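You operate a simulated robot arm through the tools that you are given. There is no shell and no other tool.

You are at the controls of a simulated two-armed robot. One attempt, no reset.

Task
Pick up the tall dryer box marked "LOT 36" from the back of the spray bench with one hand, pass it to the other hand and put it on the top of the stock counter.

Only the result counts: the job must be done as asked and must still hold three seconds after the hand-in. Knocking over, shifting, dropping, spilling or breaking anything else fails it.

Robot
Two 7-joint arms with three-finger grippers on one trunk, on a base that moves. Base frame: it is fixed to the floor where the robot stands at the start and does not move with it; the origin is under the middle of the robot, x ahead of it, y to its left, z up. Units: mm, degrees, N and s.
The left shoulder is at the start at [82, 126, 1133], the right one opposite. With the tool pointing down near the work surface each hand reaches from about 340 to 840 mm from the robot's upright axis, wherever it stands, measured 20 degrees to its own side. Places, roughly: tall dryer box [1500, 1500, 1000]; top of the stock counter [3200, -500, 900]. Payload 2.94 kg a hand.
The TCP of each hand is the grasp point between the finger pads, 30 mm short of the fingertips. In the tool frame z runs along the fingers and y along their closing line. The gripper opens to 128 mm; its body begins 93 mm behind the TCP.
Orientation is told as [roll, pitch, yaw] about the base's x, y, z axes, in that order, counted from this pose: with the fingers straight down and closing along the base's y, the tool's x points along the base's -x, its y along +y and its z along -z.

Tools
- The arms move only by the tool apply_moves. It takes "left_steps", "right_steps" or both (then of equal length, played together; a hand with none holds still); each is text: rows parted by semicolons, each of 6 numbers parted by spaces: the shift along the tool's x, y, z in mm, then the turn, a rotation vector about the tool's x, y, z in degrees. In form: dx dy dz wx wy wz; .... A call has 1 to 20 rows; each row shifts and turns the commanded pose from where the row before left it, along the tool's axes as they then stand. "left_gripper" and "right_gripper" are, for a hand that has rows, the closure in counts, from 0 (fully open) to 255 (shut), set as the call begins (left out, the last holds). A row lasts 0.2 s, in which the tool goes at most 50 mm and 8.6 degrees; a call with a longer step from one row to the next is refused whole, and so is a gripper value outside its range. A pose out of reach is approached as far as the arm can. The call stops where the force on the tool passes 40 N (or 10 N more than at its start, if that is more) or the arm is blocked; 0.2 s more then pass. The fingers move at their own pace (about 84.2 mm/s each) and stop on an object; they squeeze with about 24 N. The grip force told is the motor's: it shows also when the fingers shut on nothing. Time passes only in rows, and 0.2 s behind the last, so rows that do not move let the fingers close. The reply holds the time, the measured pose of the TCP, the force on the tool along the base axes, the opening and the grip force, in the units named above and with some noise, with the torque about the TCP (base axes, N m) and any sound that the robot's microphone picked up.
- Cameras (640 x 400 px; columns grow to the right, rows downward): "scene" is now at [213.3, 2.7, 1305]; the picture's right is [0.03, -1.00, 0.00], its down [-0.47, -0.02, -0.88] and it looks along [0.88, 0.03, -0.47] (base axes); focal length 222 px, centre (320, 200). "left" rides on the left gripper at [69, 15, -120] in its tool frame; the picture's right is [-0.21, 0.98, 0.00], its down [-0.82, -0.18, -0.54] and it looks along [-0.53, -0.12, 0.84] (tool axes); focal length 251 px, centre (320, 200). "right" rides on the right gripper at [69, -15, -120] in its tool frame; the picture's right is [0.21, 0.98, 0.00], its down [-0.82, 0.18, -0.54] and it looks along [-0.53, 0.12, 0.84] (tool axes); focal length 251 px, centre (320, 200). There is no depth. A picture from a camera that has moved, and an enlarged one, comes with that camera's place and axes in the base frame and with its lens.
- capture(camera): a new picture of that camera. The clock stands still meanwhile.
- move_column(by): moves the trunk up (or, below 0, down) by that many mm; the arms and the scene camera ride with it, the base frame stays. It gives what a move gives, with no picture.
- roll_base(legs): drives the robot by 1 to 6 legs, each [ahead, left, turn to the left] in mm, mm and degrees, along the robot's own axes; the way and the turn of a leg run together, so that a leg with both is an arc; at most 1500 mm and 180 degrees a leg. The arms and the cameras ride along, it lands a little off, and it stops where it bumps. It gives what a move gives.
- pan_tilt(pan, tilt): turns the head with the scene camera to pan (to the left, within 80 degrees either way) and tilt (down, from -29 to 69), counted from straight ahead of the robot (the tilt from the chest, where the trunk bows). It gives what a move gives.
- zoom(camera, box): a new picture of the part [left, top, right, bottom] of that camera's present view, enlarged. The clock stands still meanwhile.
- job_done(): hands the job in; it is judged then, once.

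Nothing tells you exact positions but the pictures and the camera data. Unless the task says otherwise, let go and move clear before handing in.

The tools are called after "Call:" as name(argument=value, ...) on one line, values as JSON. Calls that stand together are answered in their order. apply_moves: Moves the arms, as the interface text tells. Its arguments: {"type":"object","properties":{"left_steps":{"type":"string"},"left_gripper":{"type":"number"},"right_steps":{"type":"string"},"right_gripper":{"type":"number"}},"required":[]} The other tools are called the same way: move_column (by) moves the trunk up or down; roll_base (legs) drives the base; pan_tilt (pan, tilt) turns the head that bears the scene camera; capture (camera) takes a picture; zoom (camera, box) takes an enlarged picture of a part of a camera's view; job_done () hands the job in.

At the start:

```text
clock: 0.0
left_ee_pos: [384.8, 148.5, 1183.6]
left_tcp_rot: [0.0, 0.0, 0.1]
left_ft_force: [0.3, -0.5, 0.4]
left_wrist_torque: [0.03, -0.04, 0.0]
left_grip_width: 127.9
left_gripper_force: 0.0
right_ee_pos: [430.1, -229.4, 1142.6]
right_tcp_rot: [0.0, 0.0, -0.1]
right_ft_force: [0.1, 0.3, -0.4]
right_wrist_torque: [0.0, -0.03, -0.02]
right_grip_width: 127.9
right_gripper_force: 0.1
trunk travel left (down, up): [-350.0, 197.0]
robot x, y, heading: [-2.5, -2.9, 0.1]
head pan, tilt (commanded): [1.9, 28.3]
```

scene: 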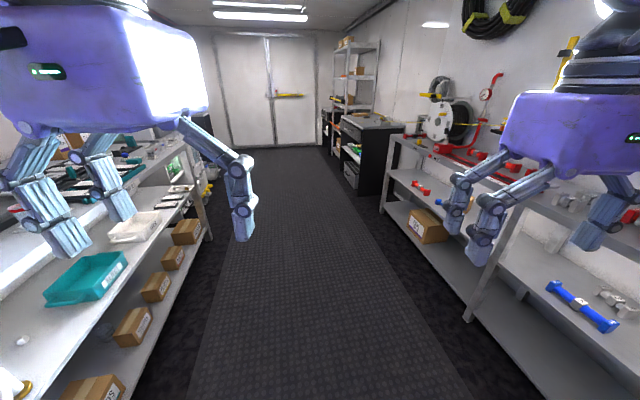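
right: 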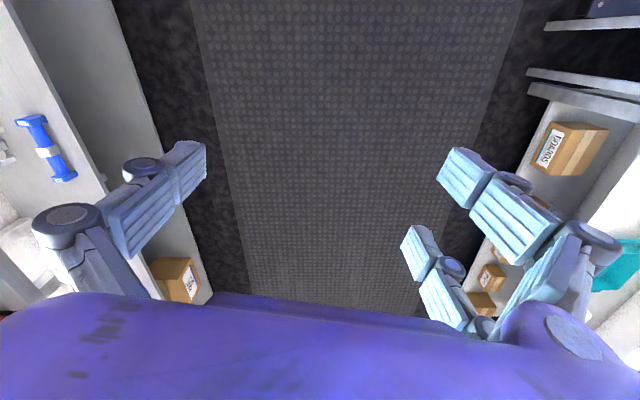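
left: 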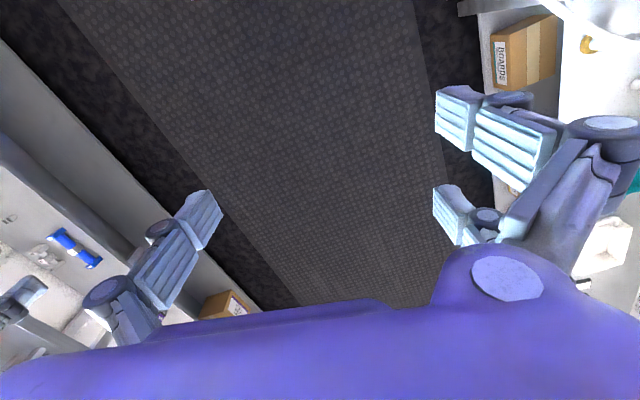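

I see an aisle between a bench on the left and shelves on the right. The spray bench should be on the left, around x 1500, y 1500, with the stock counter ahead on the right, so I'll turn the head to look at the left side first.

Call:
pan_tilt(pan=40, tilt=15)

Call:
capture(camera="scene")

```text
clock: 1.0
left_ee_pos: [385.5, 150.6, 1183.5]
left_tcp_rot: [0.1, 0.0, 0.0]
left_ft_force: [0.0, 0.9, -1.0]
left_wrist_torque: [0.01, -0.04, 0.01]
left_grip_width: 127.9
left_gripper_force: 0.1
right_ee_pos: [431.3, -230.0, 1143.1]
right_tcp_rot: [0.0, 0.0, -0.1]
right_ft_force: [0.1, -0.4, 0.4]
right_wrist_torque: [0.0, 0.0, -0.01]
right_grip_width: 128.0
right_gripper_force: 0.1
trunk travel left (down, up): [-350.0, 197.0]
robot x, y, heading: [2.6, 0.4, 0.1]
head pan, tilt (commanded): [40.0, 15.0]
```

```text
taken
camera scene: at [193.9, 59.8, 1326.5], right [0.64, -0.77, 0.0], down [-0.2, -0.17, -0.97], along [0.74, 0.62, -0.26], focal length 222 px, centre (320, 200)
```

scene: 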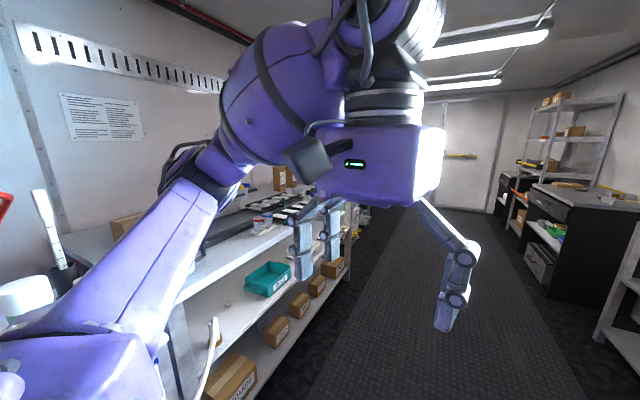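

The left arm blocks part of the view, but there's a bench along the left wall with boxes at its back. I'll enlarge the bench and the counter.

Call:
zoom(camera="scene", box=[80, 140, 360, 315])

Call:
zoom(camera="scene", box=[440, 80, 640, 300])

```text
2.29 times, centred on (220, 228) of scene
camera zoom: at [193.9, 59.8, 1326.5], right [0.64, -0.77, 0.0], down [-0.2, -0.17, -0.97], along [0.74, 0.62, -0.26], focal length 508 px, centre (549, 137)
```

zoom: 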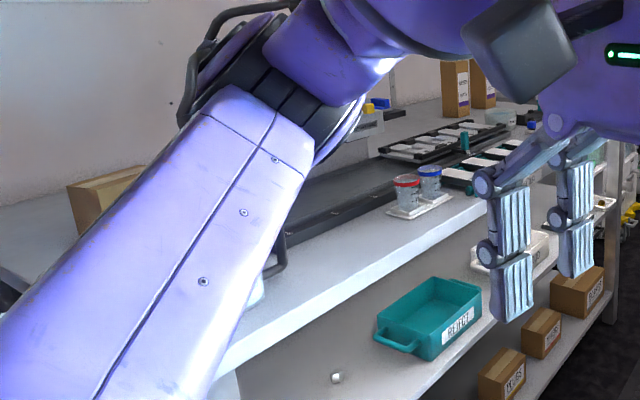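

```text
1.82 times, centred on (540, 190) of scene
camera zoom: at [193.9, 59.8, 1326.5], right [0.64, -0.77, 0.0], down [-0.2, -0.17, -0.97], along [0.74, 0.62, -0.26], focal length 404 px, centre (-80, 218)
```

zoom: 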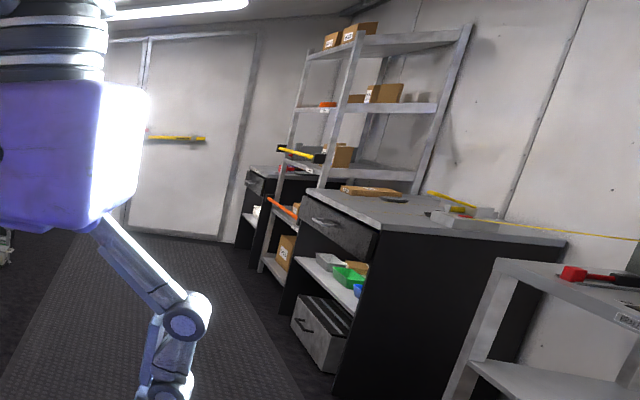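

Two tall boxes stand near (1400–1520, 1500) at the back of the left bench. I'll drive forward along the clear aisle to get a closer look and read the labels.

Call:
roll_base(legs=[[700, 0, 0]])

Call:
pan_tilt(pan=60, tilt=20)

Call:
capture(camera="scene")

```text
clock: 4.9
left_ee_pos: [1081.5, 152.4, 1182.6]
left_tcp_rot: [0.0, 0.0, 0.2]
left_ft_force: [0.9, -0.9, 0.5]
left_wrist_torque: [-0.01, -0.01, -0.01]
left_grip_width: 127.8
left_gripper_force: 0.0
right_ee_pos: [1129.5, -226.7, 1141.9]
right_tcp_rot: [0.0, 0.0, 0.2]
right_ft_force: [0.5, 0.0, 0.4]
right_wrist_torque: [0.01, 0.05, 0.01]
right_grip_width: 128.1
right_gripper_force: 0.0
trunk travel left (down, up): [-350.0, 197.0]
robot x, y, heading: [702.8, -2.6, -0.0]
head pan, tilt (commanded): [40.0, 15.0]
```

```text
clock: 5.7
left_ee_pos: [1083.2, 152.2, 1183.8]
left_tcp_rot: [-0.1, 0.0, 0.2]
left_ft_force: [0.2, 0.5, -0.3]
left_wrist_torque: [0.0, 0.0, 0.01]
left_grip_width: 128.1
left_gripper_force: 0.0
right_ee_pos: [1129.2, -227.4, 1141.9]
right_tcp_rot: [0.1, 0.0, 0.1]
right_ft_force: [0.3, -0.1, 0.3]
right_wrist_torque: [0.03, 0.02, -0.02]
right_grip_width: 128.1
right_gripper_force: 0.1
trunk travel left (down, up): [-350.0, 197.0]
robot x, y, heading: [695.2, 0.1, 0.3]
head pan, tilt (commanded): [60.0, 20.0]
```

```text
taken
camera scene: at [866.4, 82.1, 1318.4], right [0.87, -0.5, 0.0], down [-0.17, -0.3, -0.94], along [0.47, 0.82, -0.34], focal length 222 px, centre (320, 200)
```

scene: 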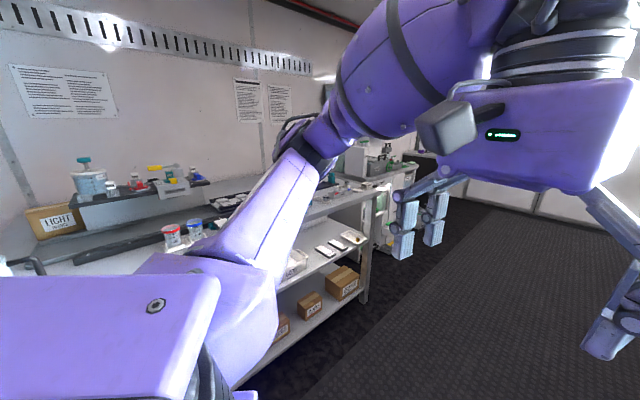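

The left arm hides the boxes. I'll turn the robot left in place, since its arms clear both sides at this radius, and look between the arms.

Call:
roll_base(legs=[[0, 0, 60]])

Call:
pan_tilt(pan=0, tilt=15)

Call:
capture(camera="scene")

```text
clock: 8.8
left_ee_pos: [759.7, 410.4, 1184.1]
left_tcp_rot: [0.0, 0.0, 60.2]
left_ft_force: [-0.3, -0.4, 0.3]
left_wrist_torque: [0.0, -0.02, -0.02]
left_grip_width: 128.0
left_gripper_force: 0.0
right_ee_pos: [1112.5, 260.2, 1141.7]
right_tcp_rot: [0.0, -0.1, 60.1]
right_ft_force: [-0.1, -0.2, -0.5]
right_wrist_torque: [-0.01, 0.0, 0.01]
right_grip_width: 128.4
right_gripper_force: 0.0
trunk travel left (down, up): [-350.0, 197.0]
robot x, y, heading: [697.3, 2.6, 59.8]
head pan, tilt (commanded): [60.0, 20.0]
```

```text
clock: 10.1
left_ee_pos: [760.1, 410.1, 1184.3]
left_tcp_rot: [0.0, 0.0, 60.2]
left_ft_force: [0.6, 0.2, 0.0]
left_wrist_torque: [0.02, 0.0, 0.0]
left_grip_width: 128.0
left_gripper_force: 0.0
right_ee_pos: [1112.0, 260.9, 1141.8]
right_tcp_rot: [0.0, 0.0, 60.1]
right_ft_force: [0.1, -0.6, 0.2]
right_wrist_torque: [-0.01, 0.01, 0.01]
right_grip_width: 128.1
right_gripper_force: 0.0
trunk travel left (down, up): [-350.0, 197.0]
robot x, y, heading: [697.3, 1.5, 60.0]
head pan, tilt (commanded): [0.0, 15.0]
```

```text
taken
camera scene: at [804.3, 189.6, 1326.5], right [0.87, -0.5, 0.0], down [-0.13, -0.22, -0.97], along [0.48, 0.84, -0.26], focal length 222 px, centre (320, 200)
```

scene: 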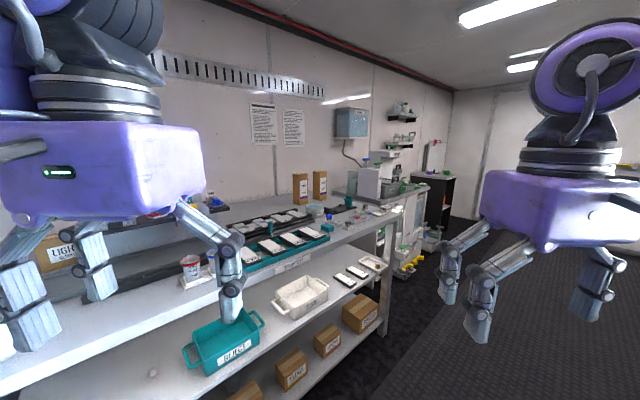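

Call:
zoom(camera="scene", box=[230, 150, 430, 275])

Call:
zoom(camera="scene", box=[280, 160, 360, 210])

```text
3.20 times, centred on (330, 212) of scene
camera zoom: at [804.3, 189.6, 1326.5], right [0.87, -0.5, 0.0], down [-0.13, -0.22, -0.97], along [0.48, 0.84, -0.26], focal length 712 px, centre (288, 160)
```

zoom: 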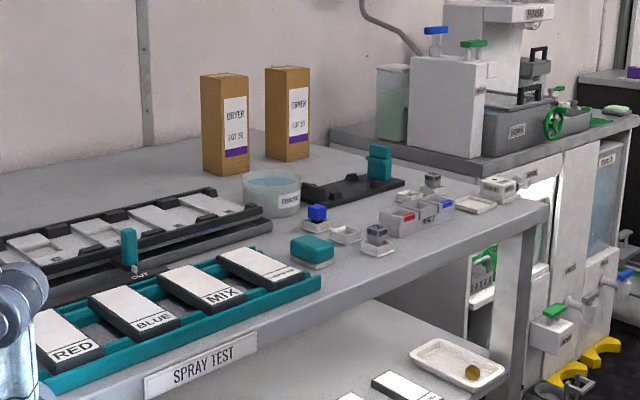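

```text
8.00 times, centred on (320, 185) of scene
camera zoom: at [804.3, 189.6, 1326.5], right [0.87, -0.5, 0.0], down [-0.13, -0.22, -0.97], along [0.48, 0.84, -0.26], focal length 1779 px, centre (320, 320)
```

zoom: 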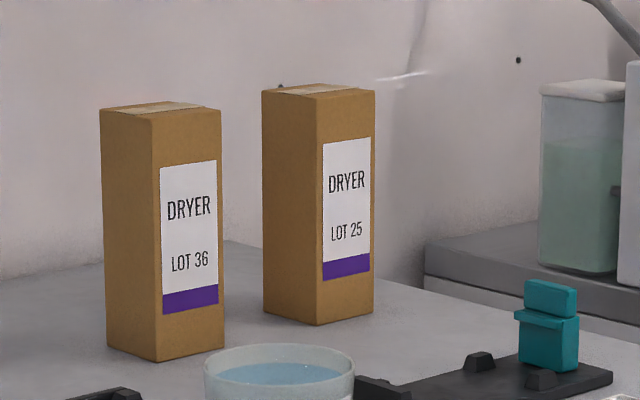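

LOT 36 is the left one of the two tall boxes, at about (1455, 1590) standing on a bench near z=890, roughly 70 x 70 x 225 mm. The room seems turned about 11–12° relative to the base frame. I'll look down next to see how far my base sticks out.

Call:
pan_tilt(pan=0, tilt=69)

Call:
capture(camera="scene")

```text
clock: 11.3
left_ee_pos: [759.9, 409.5, 1182.8]
left_tcp_rot: [0.0, 0.1, 60.2]
left_ft_force: [0.4, -0.6, 0.3]
left_wrist_torque: [0.0, 0.0, -0.01]
left_grip_width: 128.2
left_gripper_force: 0.1
right_ee_pos: [1111.4, 259.9, 1143.0]
right_tcp_rot: [0.0, 0.0, 60.3]
right_ft_force: [-0.6, 0.7, -0.2]
right_wrist_torque: [0.0, 0.01, 0.0]
right_grip_width: 128.3
right_gripper_force: 0.1
trunk travel left (down, up): [-350.0, 197.0]
robot x, y, heading: [697.3, 0.2, 60.2]
head pan, tilt (commanded): [0.0, 68.8]
```

```text
taken
camera scene: at [787.5, 159.0, 1252.8], right [0.86, -0.51, 0.0], down [-0.47, -0.79, -0.39], along [0.2, 0.34, -0.92], focal length 222 px, centre (320, 200)
```

scene: 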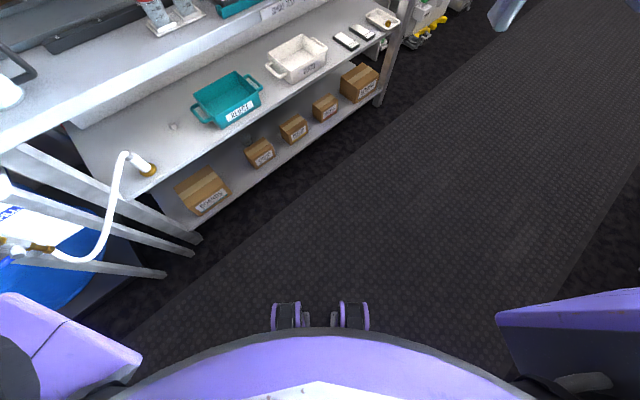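

My base only reaches about 110–200 mm ahead of the axis, and the bench front plane is about 640 mm off the room's aisle line. I'll turn square to the bench and strafe right until I'm in front of the box.

Call:
roll_base(legs=[[0, 0, 41.3], [0, -1150, 0]])

Call:
pan_tilt(pan=0, tilt=15)

Call:
capture(camera="scene")

```text
clock: 23.4
left_ee_pos: [1586.5, 573.4, 1183.3]
left_tcp_rot: [0.0, -0.1, 101.5]
left_ft_force: [-0.6, -0.4, -0.1]
left_wrist_torque: [0.01, 0.01, -0.02]
left_grip_width: 127.9
left_gripper_force: 0.1
right_ee_pos: [1950.6, 693.5, 1141.8]
right_tcp_rot: [0.1, 0.1, 101.6]
right_ft_force: [-0.6, 0.3, -0.2]
right_wrist_torque: [0.0, 0.04, 0.03]
right_grip_width: 127.8
right_gripper_force: 0.1
trunk travel left (down, up): [-350.0, 197.0]
robot x, y, heading: [1810.9, 226.4, 101.5]
head pan, tilt (commanded): [0.0, 68.8]
```

```text
clock: 24.6
left_ee_pos: [1587.4, 572.1, 1182.9]
left_tcp_rot: [0.1, 0.0, 101.5]
left_ft_force: [0.2, 0.6, -0.9]
left_wrist_torque: [-0.01, -0.04, -0.01]
left_grip_width: 128.1
left_gripper_force: 0.0
right_ee_pos: [1950.4, 693.2, 1142.4]
right_tcp_rot: [0.0, 0.0, 101.5]
right_ft_force: [-1.1, -0.6, -0.3]
right_wrist_torque: [0.0, 0.02, -0.01]
right_grip_width: 127.9
right_gripper_force: 0.1
trunk travel left (down, up): [-350.0, 197.0]
robot x, y, heading: [1809.9, 227.7, 101.6]
head pan, tilt (commanded): [0.0, 15.0]
```

```text
taken
camera scene: at [1765.5, 438.8, 1326.4], right [0.98, 0.2, 0.0], down [0.05, -0.25, -0.97], along [-0.19, 0.95, -0.26], focal length 222 px, centre (320, 200)
```

scene: 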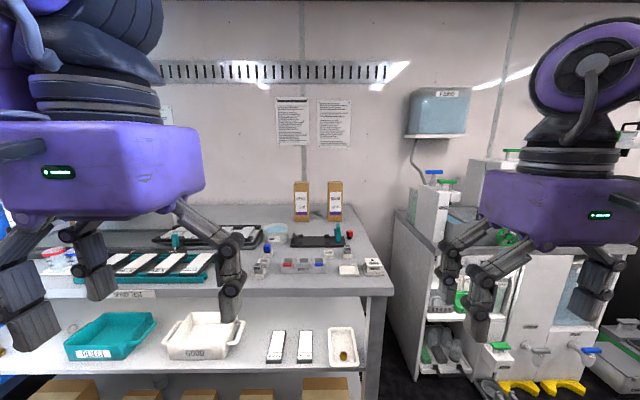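

Call:
zoom(camera="scene", box=[240, 170, 400, 290])

Call:
zoom(camera="scene", box=[280, 170, 360, 230])

```text
3.33 times, centred on (320, 230) of scene
camera zoom: at [1765.5, 438.8, 1326.4], right [0.98, 0.2, 0.0], down [0.05, -0.25, -0.97], along [-0.19, 0.95, -0.26], focal length 741 px, centre (320, 100)
```

zoom: 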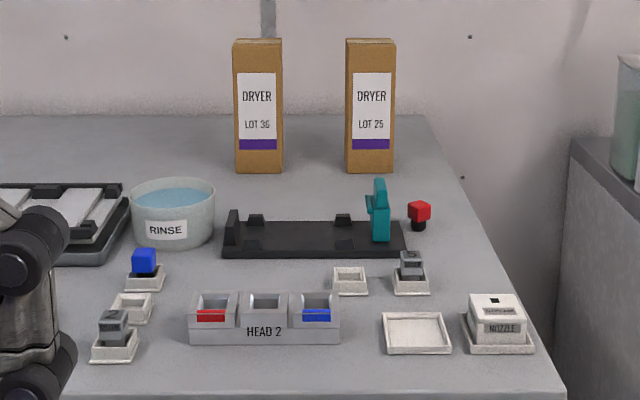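

```text
6.67 times, centred on (320, 200) of scene
camera zoom: at [1765.5, 438.8, 1326.4], right [0.98, 0.2, 0.0], down [0.05, -0.25, -0.97], along [-0.19, 0.95, -0.26], focal length 1483 px, centre (320, 200)
```

zoom: 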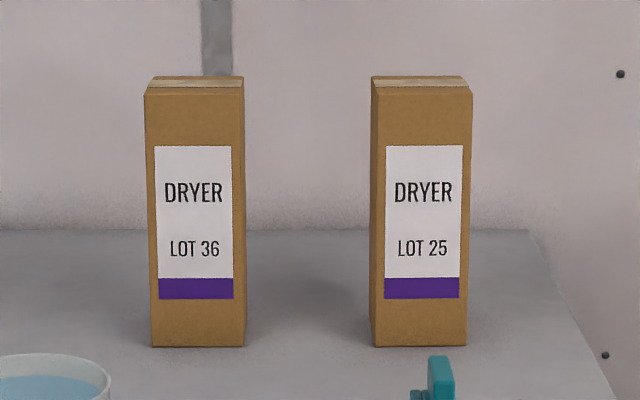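

Both boxes are clear now. I'll enlarge each edge of LOT 36 to measure its position and rotation.

Call:
zoom(camera="scene", box=[290, 176, 322, 196])

Call:
zoom(camera="scene", box=[286, 204, 318, 224])

```text
16.00 times, centred on (306, 186) of scene
camera zoom: at [1765.5, 438.8, 1326.4], right [0.98, 0.2, 0.0], down [0.05, -0.25, -0.97], along [-0.19, 0.95, -0.26], focal length 3559 px, centre (544, 424)
```

zoom: 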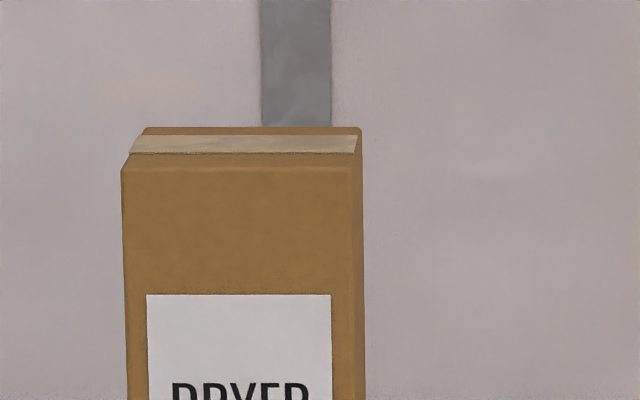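

```text
16.00 times, centred on (302, 214) of scene
camera zoom: at [1765.5, 438.8, 1326.4], right [0.98, 0.2, 0.0], down [0.05, -0.25, -0.97], along [-0.19, 0.95, -0.26], focal length 3559 px, centre (608, -24)
```

zoom: 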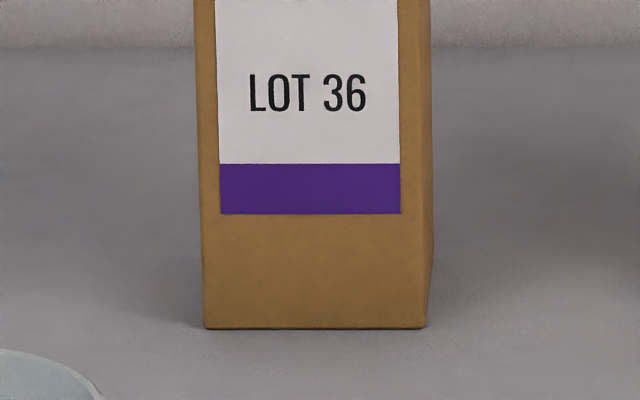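

LOT 36 works out to about (1437, 1556), bench top z≈903, box top z≈1110, roughly 75 mm square and turned about 11.5°, so it's square to my current heading. I'll pick with the right hand to keep clear of the machine at right, so next I strafe left, raise the trunk, and move the right hand forward while still off the bench.

Call:
roll_base(legs=[[0, 225, 0]])

Call:
move_column(by=120)

Call:
apply_moves(right_steps="-45 0 0 0 0 0; -45 0 0 0 0 0; -45 0 0 0 0 0; -45 0 0 0 0 0; -45 0 0 0 0 0", right_gripper=0)

Call:
pan_tilt(pan=-35, tilt=25)

Call:
capture(camera="scene")

```text
clock: 27.2
left_ee_pos: [1365.8, 528.4, 1183.5]
left_tcp_rot: [0.0, -0.1, 101.4]
left_ft_force: [0.1, -0.1, -0.7]
left_wrist_torque: [-0.03, -0.02, 0.02]
left_grip_width: 128.1
left_gripper_force: 0.0
right_ee_pos: [1728.5, 647.9, 1141.5]
right_tcp_rot: [0.0, 0.0, 101.4]
right_ft_force: [-0.5, -0.5, -0.4]
right_wrist_torque: [-0.03, -0.03, -0.01]
right_grip_width: 128.1
right_gripper_force: 0.0
trunk travel left (down, up): [-350.0, 197.0]
robot x, y, heading: [1588.1, 183.7, 101.5]
head pan, tilt (commanded): [0.0, 15.0]
```

```text
clock: 28.8
left_ee_pos: [1365.2, 527.3, 1303.4]
left_tcp_rot: [0.0, 0.0, 101.4]
left_ft_force: [0.4, 0.5, -0.5]
left_wrist_torque: [-0.03, 0.03, 0.0]
left_grip_width: 127.9
left_gripper_force: 0.0
right_ee_pos: [1729.1, 648.9, 1260.9]
right_tcp_rot: [0.0, 0.1, 101.5]
right_ft_force: [-0.5, -0.4, 0.9]
right_wrist_torque: [0.0, -0.02, 0.0]
right_grip_width: 128.0
right_gripper_force: 0.0
trunk travel left (down, up): [-470.0, 77.0]
robot x, y, heading: [1589.0, 178.4, 101.7]
head pan, tilt (commanded): [0.0, 15.0]
```

```text
clock: 29.9
left_ee_pos: [1365.4, 525.3, 1305.6]
left_tcp_rot: [-0.1, -0.1, 101.5]
left_ft_force: [-0.5, -1.0, -0.2]
left_wrist_torque: [0.06, -0.04, -0.01]
left_grip_width: 127.8
left_gripper_force: 0.0
right_ee_pos: [1700.3, 807.8, 1263.9]
right_tcp_rot: [-0.1, -0.2, 101.4]
right_ft_force: [-0.6, -0.9, -0.1]
right_wrist_torque: [0.01, -0.01, 0.01]
right_grip_width: 127.9
right_gripper_force: 0.0
right hand out of reach, approached as far as the arm can: row 4, 5
trunk travel left (down, up): [-470.0, 77.0]
robot x, y, heading: [1584.9, 183.1, 101.5]
head pan, tilt (commanded): [0.0, 15.0]
```

```text
clock: 31.0
left_ee_pos: [1365.1, 527.6, 1304.2]
left_tcp_rot: [-0.1, 0.0, 101.5]
left_ft_force: [0.3, 0.3, -0.2]
left_wrist_torque: [0.0, 0.0, -0.03]
left_grip_width: 128.1
left_gripper_force: 0.0
right_ee_pos: [1700.7, 809.8, 1261.5]
right_tcp_rot: [-0.1, -0.1, 101.6]
right_ft_force: [0.3, -0.3, 0.0]
right_wrist_torque: [0.0, 0.04, 0.01]
right_grip_width: 128.1
right_gripper_force: 0.1
trunk travel left (down, up): [-470.0, 77.0]
robot x, y, heading: [1584.6, 184.2, 101.6]
head pan, tilt (commanded): [-35.0, 25.0]
```

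```text
taken
camera scene: at [1608.1, 342.7, 1440.6], right [0.92, -0.4, 0.0], down [-0.17, -0.39, -0.91], along [0.36, 0.83, -0.42], focal length 222 px, centre (320, 200)
```

scene: 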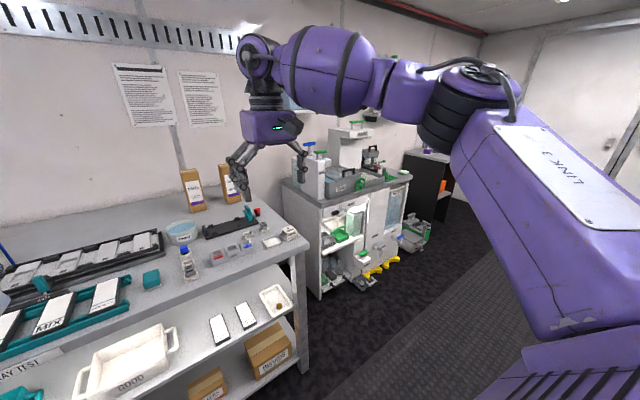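

The right arm hit its reach limit with the tool pointing down at that height, and its elbow sits out to the side, high above the bench. I'll lower the hand and pitch the tool forward, which should reach further.

Call:
apply_moves(right_steps="0 0 45 0 0 0; 0 0 45 0 0 0; 0 0 45 0 0 0; 0 0 0 0 -8 0; 0 0 0 0 -8 0; 0 0 0 0 -8 0; 0 0 0 0 -8 0; 0 0 0 0 -8 0; 0 0 0 0 -8 0; 0 0 0 0 -8 0; 0 0 0 0 -8 0; 0 0 0 0 -6 0")

Call:
capture(camera="scene")

Call:
capture(camera="right")

```text
clock: 33.6
left_ee_pos: [1365.2, 528.9, 1304.7]
left_tcp_rot: [-0.1, 0.0, 101.6]
left_ft_force: [-0.5, -0.9, -0.1]
left_wrist_torque: [0.02, -0.02, -0.01]
left_grip_width: 127.8
left_gripper_force: 0.0
right_ee_pos: [1700.8, 809.1, 1126.8]
right_tcp_rot: [0.1, -64.1, 101.4]
right_ft_force: [-0.7, -0.4, 0.6]
right_wrist_torque: [0.01, -0.03, 0.03]
right_grip_width: 128.0
right_gripper_force: 0.1
right hand out of reach, approached as far as the arm can: row 12
trunk travel left (down, up): [-470.0, 77.0]
robot x, y, heading: [1589.2, 177.3, 101.3]
head pan, tilt (commanded): [-35.0, 25.0]
```

```text
taken
camera scene: at [1608.0, 342.5, 1440.6], right [0.92, -0.4, 0.0], down [-0.17, -0.39, -0.91], along [0.36, 0.83, -0.42], focal length 222 px, centre (320, 200)
```

scene: 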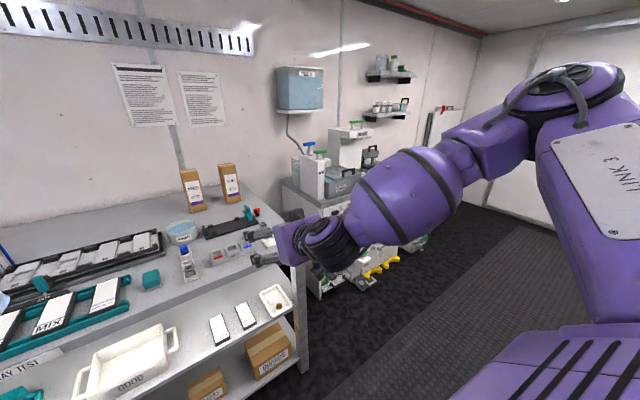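

```text
taken
camera right: at [1743.2, 676.8, 1118.1], right [-0.94, -0.29, -0.19], down [-0.15, -0.16, 0.98], along [-0.31, 0.94, 0.11], focal length 251 px, centre (320, 200)
```

right: 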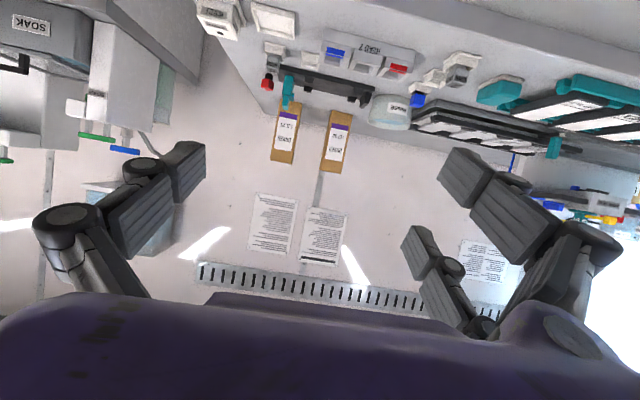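

The tool now points forward, tilted about 26° down, with the elbow high and clear. I'll shift the base left 110 mm to line the hand up with LOT 36, then advance with the hand at z≈1127, above everything on the bench front.

Call:
roll_base(legs=[[0, 108, 0], [430, 0, 0]])

Call:
pan_tilt(pan=0, tilt=60)

Call:
capture(camera="scene")

Call:
capture(camera="right")

```text
clock: 37.4
left_ee_pos: [1174.7, 926.3, 1302.5]
left_tcp_rot: [0.0, 0.0, 101.6]
left_ft_force: [-0.1, -0.9, 0.2]
left_wrist_torque: [0.01, 0.05, 0.0]
left_grip_width: 127.9
left_gripper_force: 0.0
right_ee_pos: [1509.8, 1207.3, 1127.7]
right_tcp_rot: [0.1, -64.1, 101.4]
right_ft_force: [-0.3, -1.7, -0.2]
right_wrist_torque: [-0.01, 0.02, 0.02]
right_grip_width: 127.8
right_gripper_force: 0.1
trunk travel left (down, up): [-470.0, 77.0]
robot x, y, heading: [1399.5, 578.9, 101.3]
head pan, tilt (commanded): [-35.0, 25.0]
```

```text
clock: 38.4
left_ee_pos: [1173.8, 927.2, 1303.2]
left_tcp_rot: [0.0, 0.0, 101.5]
left_ft_force: [0.2, -0.3, -0.4]
left_wrist_torque: [0.02, 0.01, 0.0]
left_grip_width: 128.1
left_gripper_force: 0.0
right_ee_pos: [1510.1, 1207.8, 1128.2]
right_tcp_rot: [0.0, -64.0, 101.4]
right_ft_force: [0.2, 0.8, 0.0]
right_wrist_torque: [-0.03, -0.02, 0.0]
right_grip_width: 128.0
right_gripper_force: 0.1
trunk travel left (down, up): [-470.0, 77.0]
robot x, y, heading: [1396.0, 578.4, 101.3]
head pan, tilt (commanded): [0.0, 60.0]
```

```text
taken
camera scene: at [1367.3, 721.9, 1390.6], right [0.98, 0.2, 0.0], down [0.17, -0.85, -0.5], along [-0.1, 0.49, -0.87], focal length 222 px, centre (320, 200)
```

scene: 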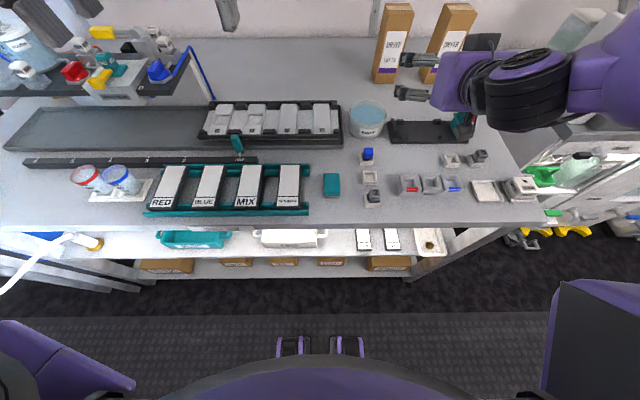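

```text
taken
camera right: at [1552.5, 1075.4, 1118.1], right [-0.94, -0.29, -0.19], down [-0.15, -0.16, 0.98], along [-0.31, 0.94, 0.11], focal length 251 px, centre (320, 200)
```

right: 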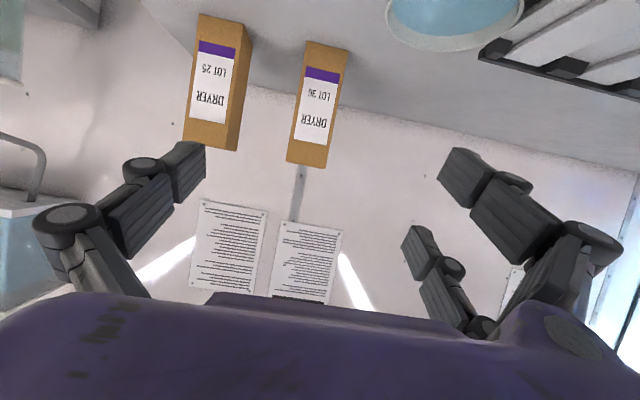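

The hand is over the bench, short of the boxes, with plenty of clearance. I'll enlarge both views to refine the box position.

Call:
zoom(camera="right", box=[240, 20, 400, 180])

Call:
zoom(camera="scene", box=[330, 0, 490, 120])

```text
2.50 times, centred on (320, 100) of right
camera zoom: at [1552.5, 1075.4, 1118.1], right [-0.94, -0.29, -0.19], down [-0.15, -0.16, 0.98], along [-0.31, 0.94, 0.11], focal length 629 px, centre (320, 450)
```

zoom: 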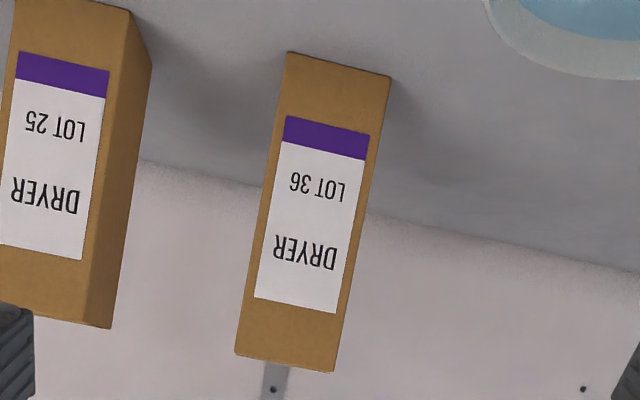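

```text
3.33 times, centred on (410, 60) of scene
camera zoom: at [1367.3, 721.9, 1390.6], right [0.98, 0.2, 0.0], down [0.17, -0.85, -0.5], along [-0.1, 0.49, -0.87], focal length 741 px, centre (20, 667)
```

zoom: 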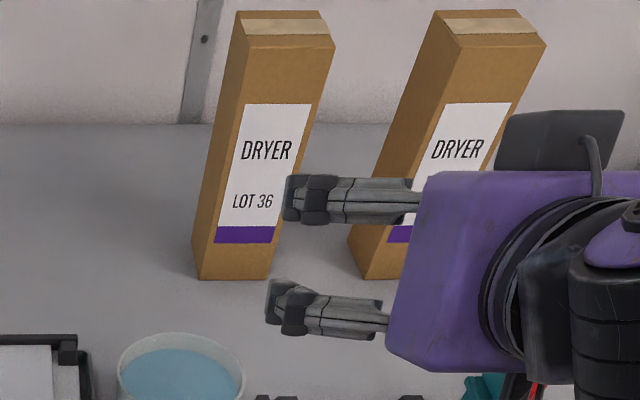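

LOT 36's centre is about (1438, 1561), its base at z≈903 and top at z≈1112, about 73 mm wide; the hand is lined up with it to within 2–3 mm and lies about 360 mm short. The bench edge is about 350 mm ahead of my axis, so I'll advance another 115 mm.

Call:
roll_base(legs=[[115, 0, 0]])

Call:
capture(camera="right")

Call:
capture(camera="scene")

```text
clock: 39.6
left_ee_pos: [1152.5, 1037.1, 1303.8]
left_tcp_rot: [0.0, -0.1, 101.4]
left_ft_force: [0.9, 0.1, -0.5]
left_wrist_torque: [0.01, -0.01, -0.01]
left_grip_width: 127.9
left_gripper_force: 0.0
right_ee_pos: [1487.6, 1319.3, 1126.5]
right_tcp_rot: [0.1, -64.2, 101.5]
right_ft_force: [0.9, 0.5, 0.0]
right_wrist_torque: [-0.04, -0.01, 0.02]
right_grip_width: 128.2
right_gripper_force: 0.0
trunk travel left (down, up): [-470.0, 77.0]
robot x, y, heading: [1378.2, 689.6, 101.6]
head pan, tilt (commanded): [0.0, 60.0]
```

```text
taken
camera right: at [1530.2, 1185.9, 1118.5], right [-0.94, -0.29, -0.19], down [-0.15, -0.16, 0.98], along [-0.31, 0.94, 0.11], focal length 251 px, centre (320, 200)
```

right: 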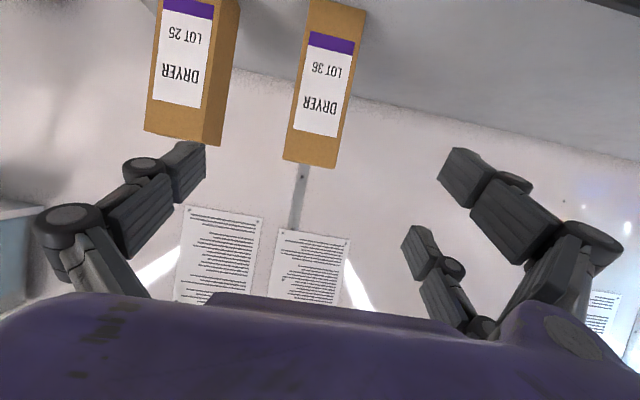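

```text
taken
camera scene: at [1344.9, 832.2, 1390.7], right [0.98, 0.2, 0.0], down [0.17, -0.85, -0.5], along [-0.1, 0.49, -0.87], focal length 222 px, centre (320, 200)
```

scene: 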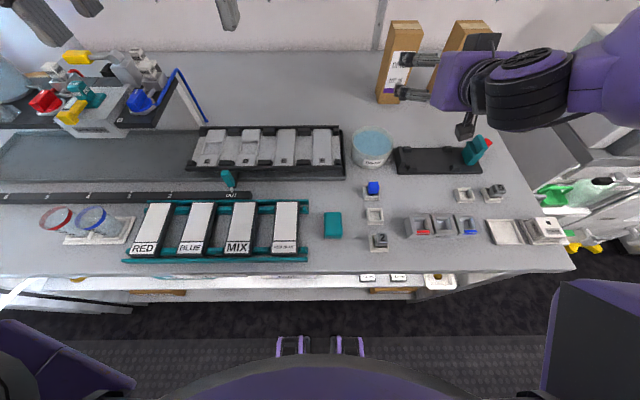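

Call:
zoom(camera="right", box=[240, 0, 400, 180])

```text
2.22 times, centred on (320, 90) of right
camera zoom: at [1530.2, 1185.9, 1118.5], right [-0.94, -0.29, -0.19], down [-0.15, -0.16, 0.98], along [-0.31, 0.94, 0.11], focal length 559 px, centre (320, 444)
```

zoom: 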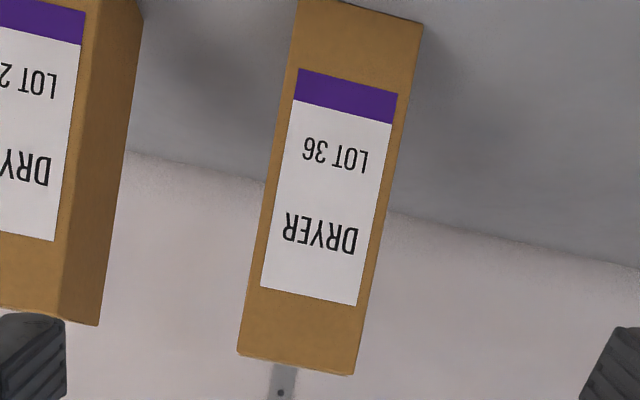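

Re-measured: the box centre is about 248 mm ahead of the TCP and 4 mm to its left, with the top at z≈1112. I'll move forward 150 mm at the present height with the fingers open, staying above the rinse bowl, then check.

Call:
apply_moves(right_steps="-16.3 1 33.75 0 0 0; -16.3 1 33.75 0 0 0; -16.3 1 33.75 0 0 0; -16.3 1 33.75 0 0 0", right_gripper=0)

Call:
capture(camera="right")

Call:
capture(camera="scene")

```text
clock: 40.6
left_ee_pos: [1154.1, 1038.9, 1304.7]
left_tcp_rot: [0.0, 0.0, 101.4]
left_ft_force: [-0.4, 0.4, -0.5]
left_wrist_torque: [0.0, 0.02, -0.04]
left_grip_width: 128.2
left_gripper_force: 0.0
right_ee_pos: [1454.1, 1466.6, 1126.4]
right_tcp_rot: [0.2, -63.9, 101.3]
right_ft_force: [-0.3, 0.4, 0.8]
right_wrist_torque: [-0.06, -0.01, 0.01]
right_grip_width: 128.1
right_gripper_force: 0.2
trunk travel left (down, up): [-470.0, 77.0]
robot x, y, heading: [1372.6, 693.8, 101.5]
head pan, tilt (commanded): [0.0, 60.0]
```

```text
taken
camera right: at [1496.8, 1334.6, 1116.2], right [-0.94, -0.29, -0.19], down [-0.15, -0.16, 0.98], along [-0.31, 0.95, 0.1], focal length 251 px, centre (320, 200)
```

right: 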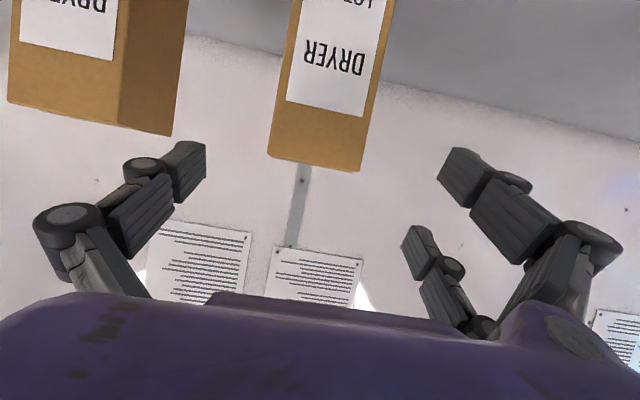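

```text
taken
camera scene: at [1345.2, 834.8, 1390.3], right [0.98, 0.2, 0.0], down [0.17, -0.85, -0.5], along [-0.1, 0.49, -0.87], focal length 222 px, centre (320, 200)
```

scene: 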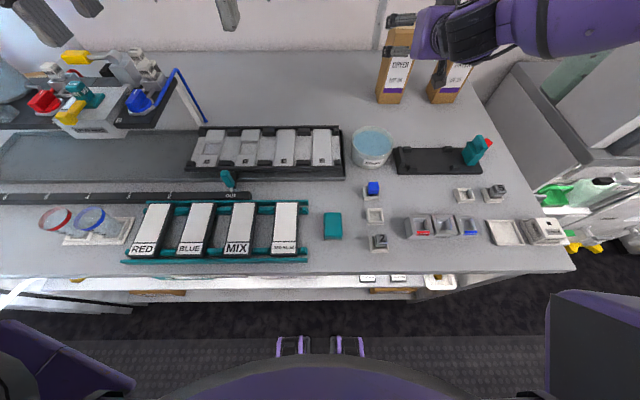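

The hand is centred on the box within a couple of millimetres, about 97 mm short and 126 mm above the grasp height. Next it goes down and forward so the fingers straddle the box.

Call:
apply_moves(right_steps="17.6 0 35.7 0 0 0; 17.6 0 35.7 0 0 0; 17.6 0 35.7 0 0 0; 17.6 0 35.7 0 0 0", right_gripper=0)

Call:
capture(camera="right")

Call:
pan_tilt(pan=-20, tilt=45)

Call:
capture(camera="scene")

```text
clock: 41.6
left_ee_pos: [1152.0, 1038.9, 1302.2]
left_tcp_rot: [-0.2, -0.1, 101.4]
left_ft_force: [-0.4, -0.7, -0.1]
left_wrist_torque: [-0.01, 0.01, -0.01]
left_grip_width: 127.8
left_gripper_force: 0.1
right_ee_pos: [1467.5, 1501.0, 1067.6]
right_tcp_rot: [0.2, -64.0, 101.4]
right_ft_force: [-0.3, 0.0, 0.0]
right_wrist_torque: [0.02, 0.01, 0.0]
right_grip_width: 127.9
right_gripper_force: 0.0
right hand out of reach, approached as far as the arm can: row 2, 3, 4
trunk travel left (down, up): [-470.0, 77.0]
robot x, y, heading: [1373.1, 689.3, 101.5]
head pan, tilt (commanded): [0.0, 60.0]
```

```text
taken
camera right: at [1510.1, 1368.6, 1058.2], right [-0.94, -0.29, -0.19], down [-0.15, -0.16, 0.98], along [-0.31, 0.94, 0.11], focal length 251 px, centre (320, 200)
```

right: 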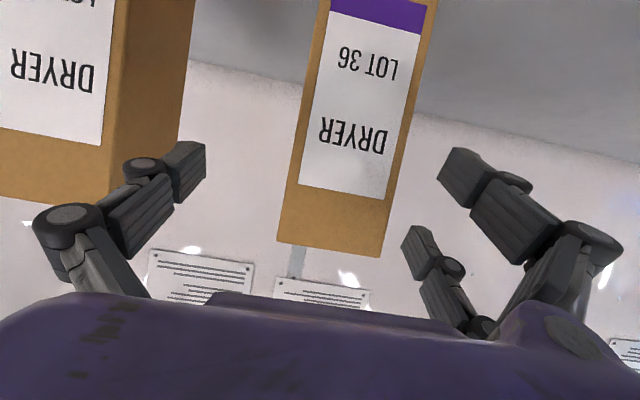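

```text
clock: 42.4
left_ee_pos: [1152.3, 1038.7, 1303.6]
left_tcp_rot: [-0.1, 0.0, 101.3]
left_ft_force: [-1.7, -0.1, 0.6]
left_wrist_torque: [0.0, 0.0, -0.02]
left_grip_width: 128.0
left_gripper_force: 0.2
right_ee_pos: [1467.8, 1500.5, 1068.3]
right_tcp_rot: [0.1, -64.0, 101.4]
right_ft_force: [-0.6, -0.1, -0.4]
right_wrist_torque: [0.01, -0.02, -0.02]
right_grip_width: 128.3
right_gripper_force: 0.1
trunk travel left (down, up): [-470.0, 77.0]
robot x, y, heading: [1376.9, 691.0, 101.2]
head pan, tilt (commanded): [-20.0, 45.0]
```

```text
taken
camera scene: at [1369.9, 848.3, 1409.9], right [0.99, -0.15, 0.0], down [-0.1, -0.7, -0.71], along [0.1, 0.7, -0.71], focal length 222 px, centre (320, 200)
```

scene: 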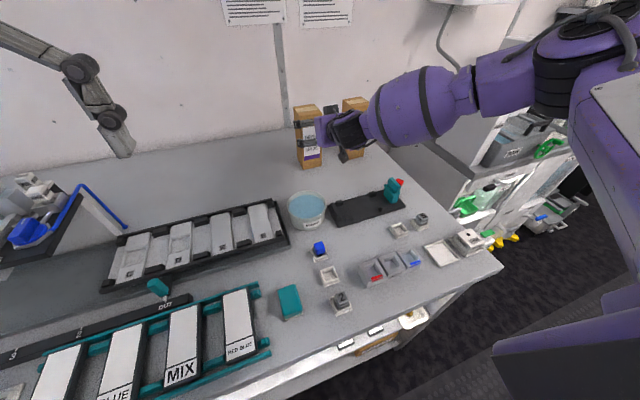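

The arm hit a wrist limit just short of the box, with nothing touched and the fingertips level with the front face. I'll back off, raise the hand and lower the trunk, so the hand sits nearer shoulder height and can reach further forward.

Call:
apply_moves(right_steps="-4.8 5.7 -35.7 0 0 0; -4.8 5.7 -35.7 0 0 0; -4.8 5.7 -35.7 0 0 0; -35.9 0 -17.6 0 0 0; -35.9 0 -17.6 0 0 0; -35.9 0 -17.6 0 0 0", right_gripper=0)

```text
clock: 43.8
left_ee_pos: [1151.5, 1036.8, 1304.9]
left_tcp_rot: [-0.1, -0.2, 101.4]
left_ft_force: [-0.1, 0.1, 0.2]
left_wrist_torque: [0.05, -0.02, -0.01]
left_grip_width: 127.7
left_gripper_force: 0.1
right_ee_pos: [1466.7, 1408.8, 1249.0]
right_tcp_rot: [0.0, -64.1, 101.3]
right_ft_force: [-0.8, 0.1, 0.5]
right_wrist_torque: [-0.04, 0.01, 0.01]
right_grip_width: 128.1
right_gripper_force: 0.0
trunk travel left (down, up): [-470.0, 77.0]
robot x, y, heading: [1372.8, 685.4, 101.6]
head pan, tilt (commanded): [-20.0, 45.0]
```

The hand is clear above at z≈1249. I'll lower the trunk now and look at where both arms end up.

Call:
move_column(by=-190)

Call:
capture(camera="scene")

Call:
capture(camera="right")

```text
clock: 45.9
left_ee_pos: [1152.9, 1038.3, 1114.6]
left_tcp_rot: [-0.1, -0.1, 101.5]
left_ft_force: [-0.8, -0.6, -0.2]
left_wrist_torque: [0.0, 0.01, 0.01]
left_grip_width: 127.9
left_gripper_force: 0.0
right_ee_pos: [1468.7, 1407.3, 1058.4]
right_tcp_rot: [0.2, -64.0, 101.3]
right_ft_force: [-0.4, 1.0, -0.6]
right_wrist_torque: [0.02, -0.02, -0.02]
right_grip_width: 127.8
right_gripper_force: 0.0
trunk travel left (down, up): [-280.0, 267.0]
robot x, y, heading: [1373.6, 688.8, 101.2]
head pan, tilt (commanded): [-20.0, 45.0]
```

```text
taken
camera scene: at [1357.8, 908.7, 1211.2], right [0.99, -0.15, 0.0], down [-0.11, -0.7, -0.71], along [0.11, 0.7, -0.71], focal length 222 px, centre (320, 200)
```

scene: 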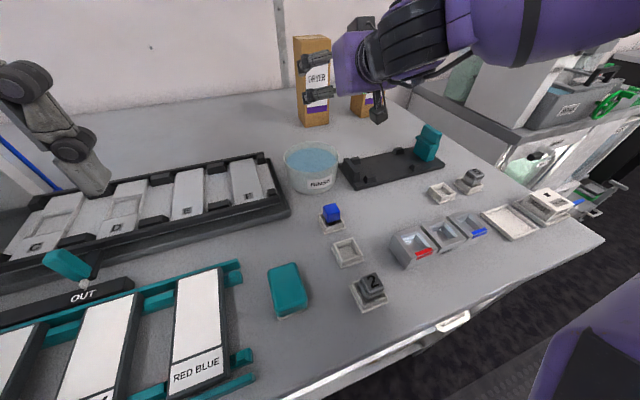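

```text
taken
camera right: at [1510.9, 1276.4, 1048.3], right [-0.94, -0.29, -0.19], down [-0.15, -0.16, 0.98], along [-0.31, 0.94, 0.11], focal length 251 px, centre (320, 200)
```

right: 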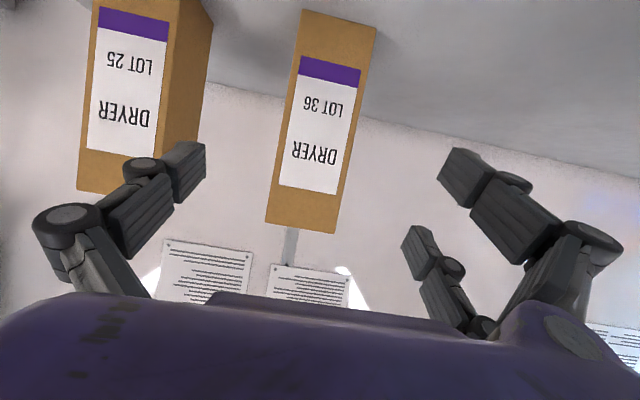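

The trunk leans as it moves, so lowering it also brings the shoulders forward, which helps. The box centre is now 158 mm ahead and laterally centred, so I'll go forward 99 mm at this height first.

Call:
apply_moves(right_steps="-14.5 0.3 29.6 0 0 0; -14.5 0.3 29.6 0 0 0; -14.5 0.3 29.6 0 0 0", right_gripper=0)

Call:
capture(camera="right")

Call:
capture(camera="scene")

```text
clock: 46.7
left_ee_pos: [1151.8, 1038.8, 1113.9]
left_tcp_rot: [-0.1, 0.0, 101.4]
left_ft_force: [0.7, -0.3, 0.9]
left_wrist_torque: [-0.04, -0.04, -0.03]
left_grip_width: 128.1
left_gripper_force: 0.1
right_ee_pos: [1446.4, 1508.0, 1056.9]
right_tcp_rot: [0.0, -63.9, 101.4]
right_ft_force: [-0.7, 0.1, -0.3]
right_wrist_torque: [0.01, 0.0, 0.0]
right_grip_width: 127.7
right_gripper_force: 0.0
trunk travel left (down, up): [-280.0, 267.0]
robot x, y, heading: [1379.7, 689.1, 101.4]
head pan, tilt (commanded): [-20.0, 45.0]
```

```text
taken
camera right: at [1489.2, 1375.0, 1047.6], right [-0.94, -0.29, -0.19], down [-0.15, -0.16, 0.98], along [-0.31, 0.94, 0.1], focal length 251 px, centre (320, 200)
```

right: 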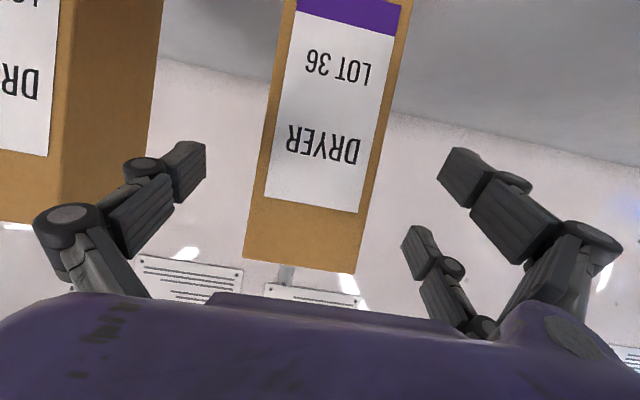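

```text
taken
camera scene: at [1357.3, 910.0, 1210.9], right [0.99, -0.15, 0.0], down [-0.1, -0.7, -0.71], along [0.11, 0.7, -0.71], focal length 222 px, centre (320, 200)
```

scene: 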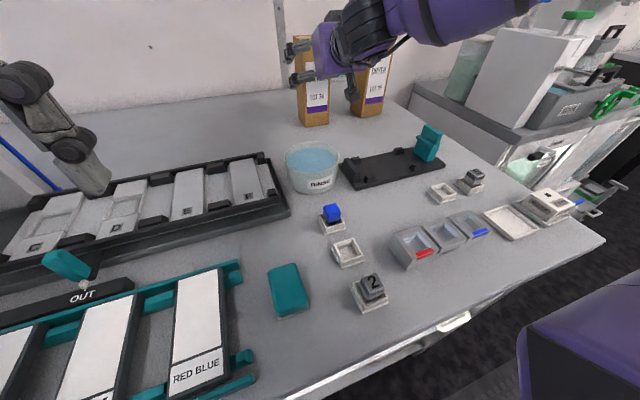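

That worked: the hand is still centred, 59 mm short and 57 mm above the grasp point. I'll finish the approach diagonally.

Call:
apply_moves(right_steps="12.6 0 39 0 0 0; 12.6 0 39 0 0 0", right_gripper=0)

Call:
capture(camera="right")

Call:
capture(camera="scene")

```text
clock: 47.3
left_ee_pos: [1151.9, 1039.8, 1113.2]
left_tcp_rot: [0.0, 0.0, 101.4]
left_ft_force: [-0.1, 0.0, -0.3]
left_wrist_torque: [-0.04, 0.02, 0.01]
left_grip_width: 128.0
left_gripper_force: 0.0
right_ee_pos: [1435.3, 1563.9, 1001.0]
right_tcp_rot: [0.2, -64.1, 101.2]
right_ft_force: [0.1, 0.3, -0.3]
right_wrist_torque: [-0.05, -0.02, 0.0]
right_grip_width: 127.9
right_gripper_force: 0.0
trunk travel left (down, up): [-280.0, 267.0]
robot x, y, heading: [1373.2, 690.3, 101.5]
head pan, tilt (commanded): [-20.0, 45.0]
```

```text
taken
camera right: at [1478.2, 1433.0, 992.3], right [-0.94, -0.29, -0.19], down [-0.15, -0.16, 0.98], along [-0.31, 0.94, 0.11], focal length 251 px, centre (320, 200)
```

right: 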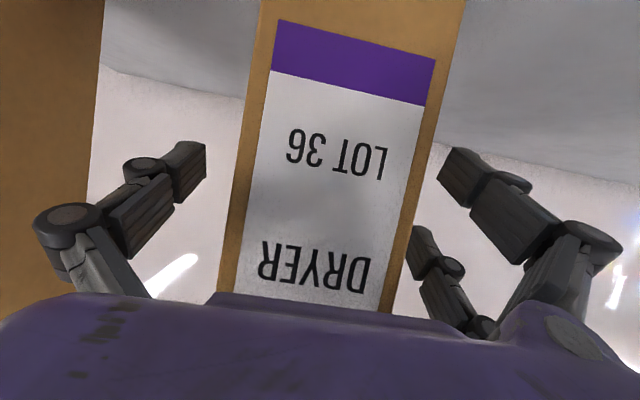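

```text
taken
camera scene: at [1355.1, 911.1, 1212.1], right [0.99, -0.11, 0.0], down [-0.08, -0.69, -0.72], along [0.08, 0.71, -0.7], focal length 222 px, centre (320, 200)
```

scene: 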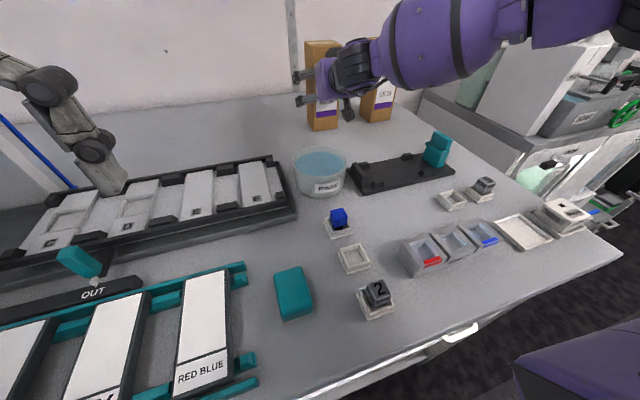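

The box is between the open fingers with clearance on both sides. Closing the right gripper.

Call:
apply_moves(right_steps="0 0 0 0 0 0; 0 0 0 0 0 0; 0 0 0 0 0 0; 0 0 0 0 0 0; 0 0 0 0 0 0", right_gripper=255)

Call:
capture(camera="right")

```text
clock: 48.5
left_ee_pos: [1153.8, 1038.2, 1113.5]
left_tcp_rot: [-0.1, 0.0, 101.3]
left_ft_force: [-0.6, -0.4, 0.2]
left_wrist_torque: [0.0, 0.01, -0.02]
left_grip_width: 127.9
left_gripper_force: 0.1
right_ee_pos: [1435.6, 1564.3, 1000.9]
right_tcp_rot: [0.1, -64.0, 101.4]
right_ft_force: [-0.2, 0.8, 0.6]
right_wrist_torque: [0.13, -0.12, -0.02]
right_grip_width: 74.5
right_gripper_force: 23.8
trunk travel left (down, up): [-280.0, 267.0]
robot x, y, heading: [1379.1, 692.3, 101.4]
head pan, tilt (commanded): [-20.0, 45.0]
```

```text
taken
camera right: at [1478.3, 1431.7, 992.3], right [-0.94, -0.29, -0.19], down [-0.15, -0.16, 0.98], along [-0.31, 0.94, 0.11], focal length 251 px, centre (320, 200)
```

right: 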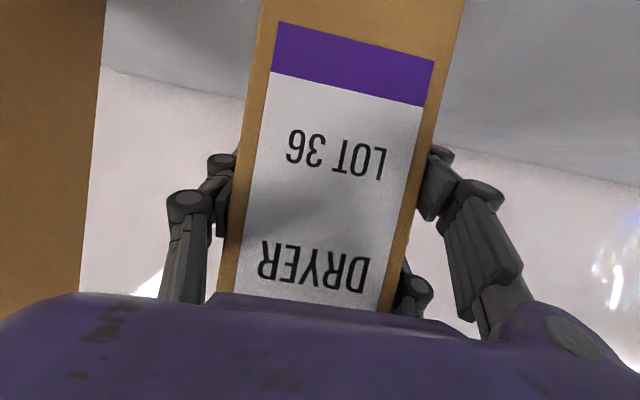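

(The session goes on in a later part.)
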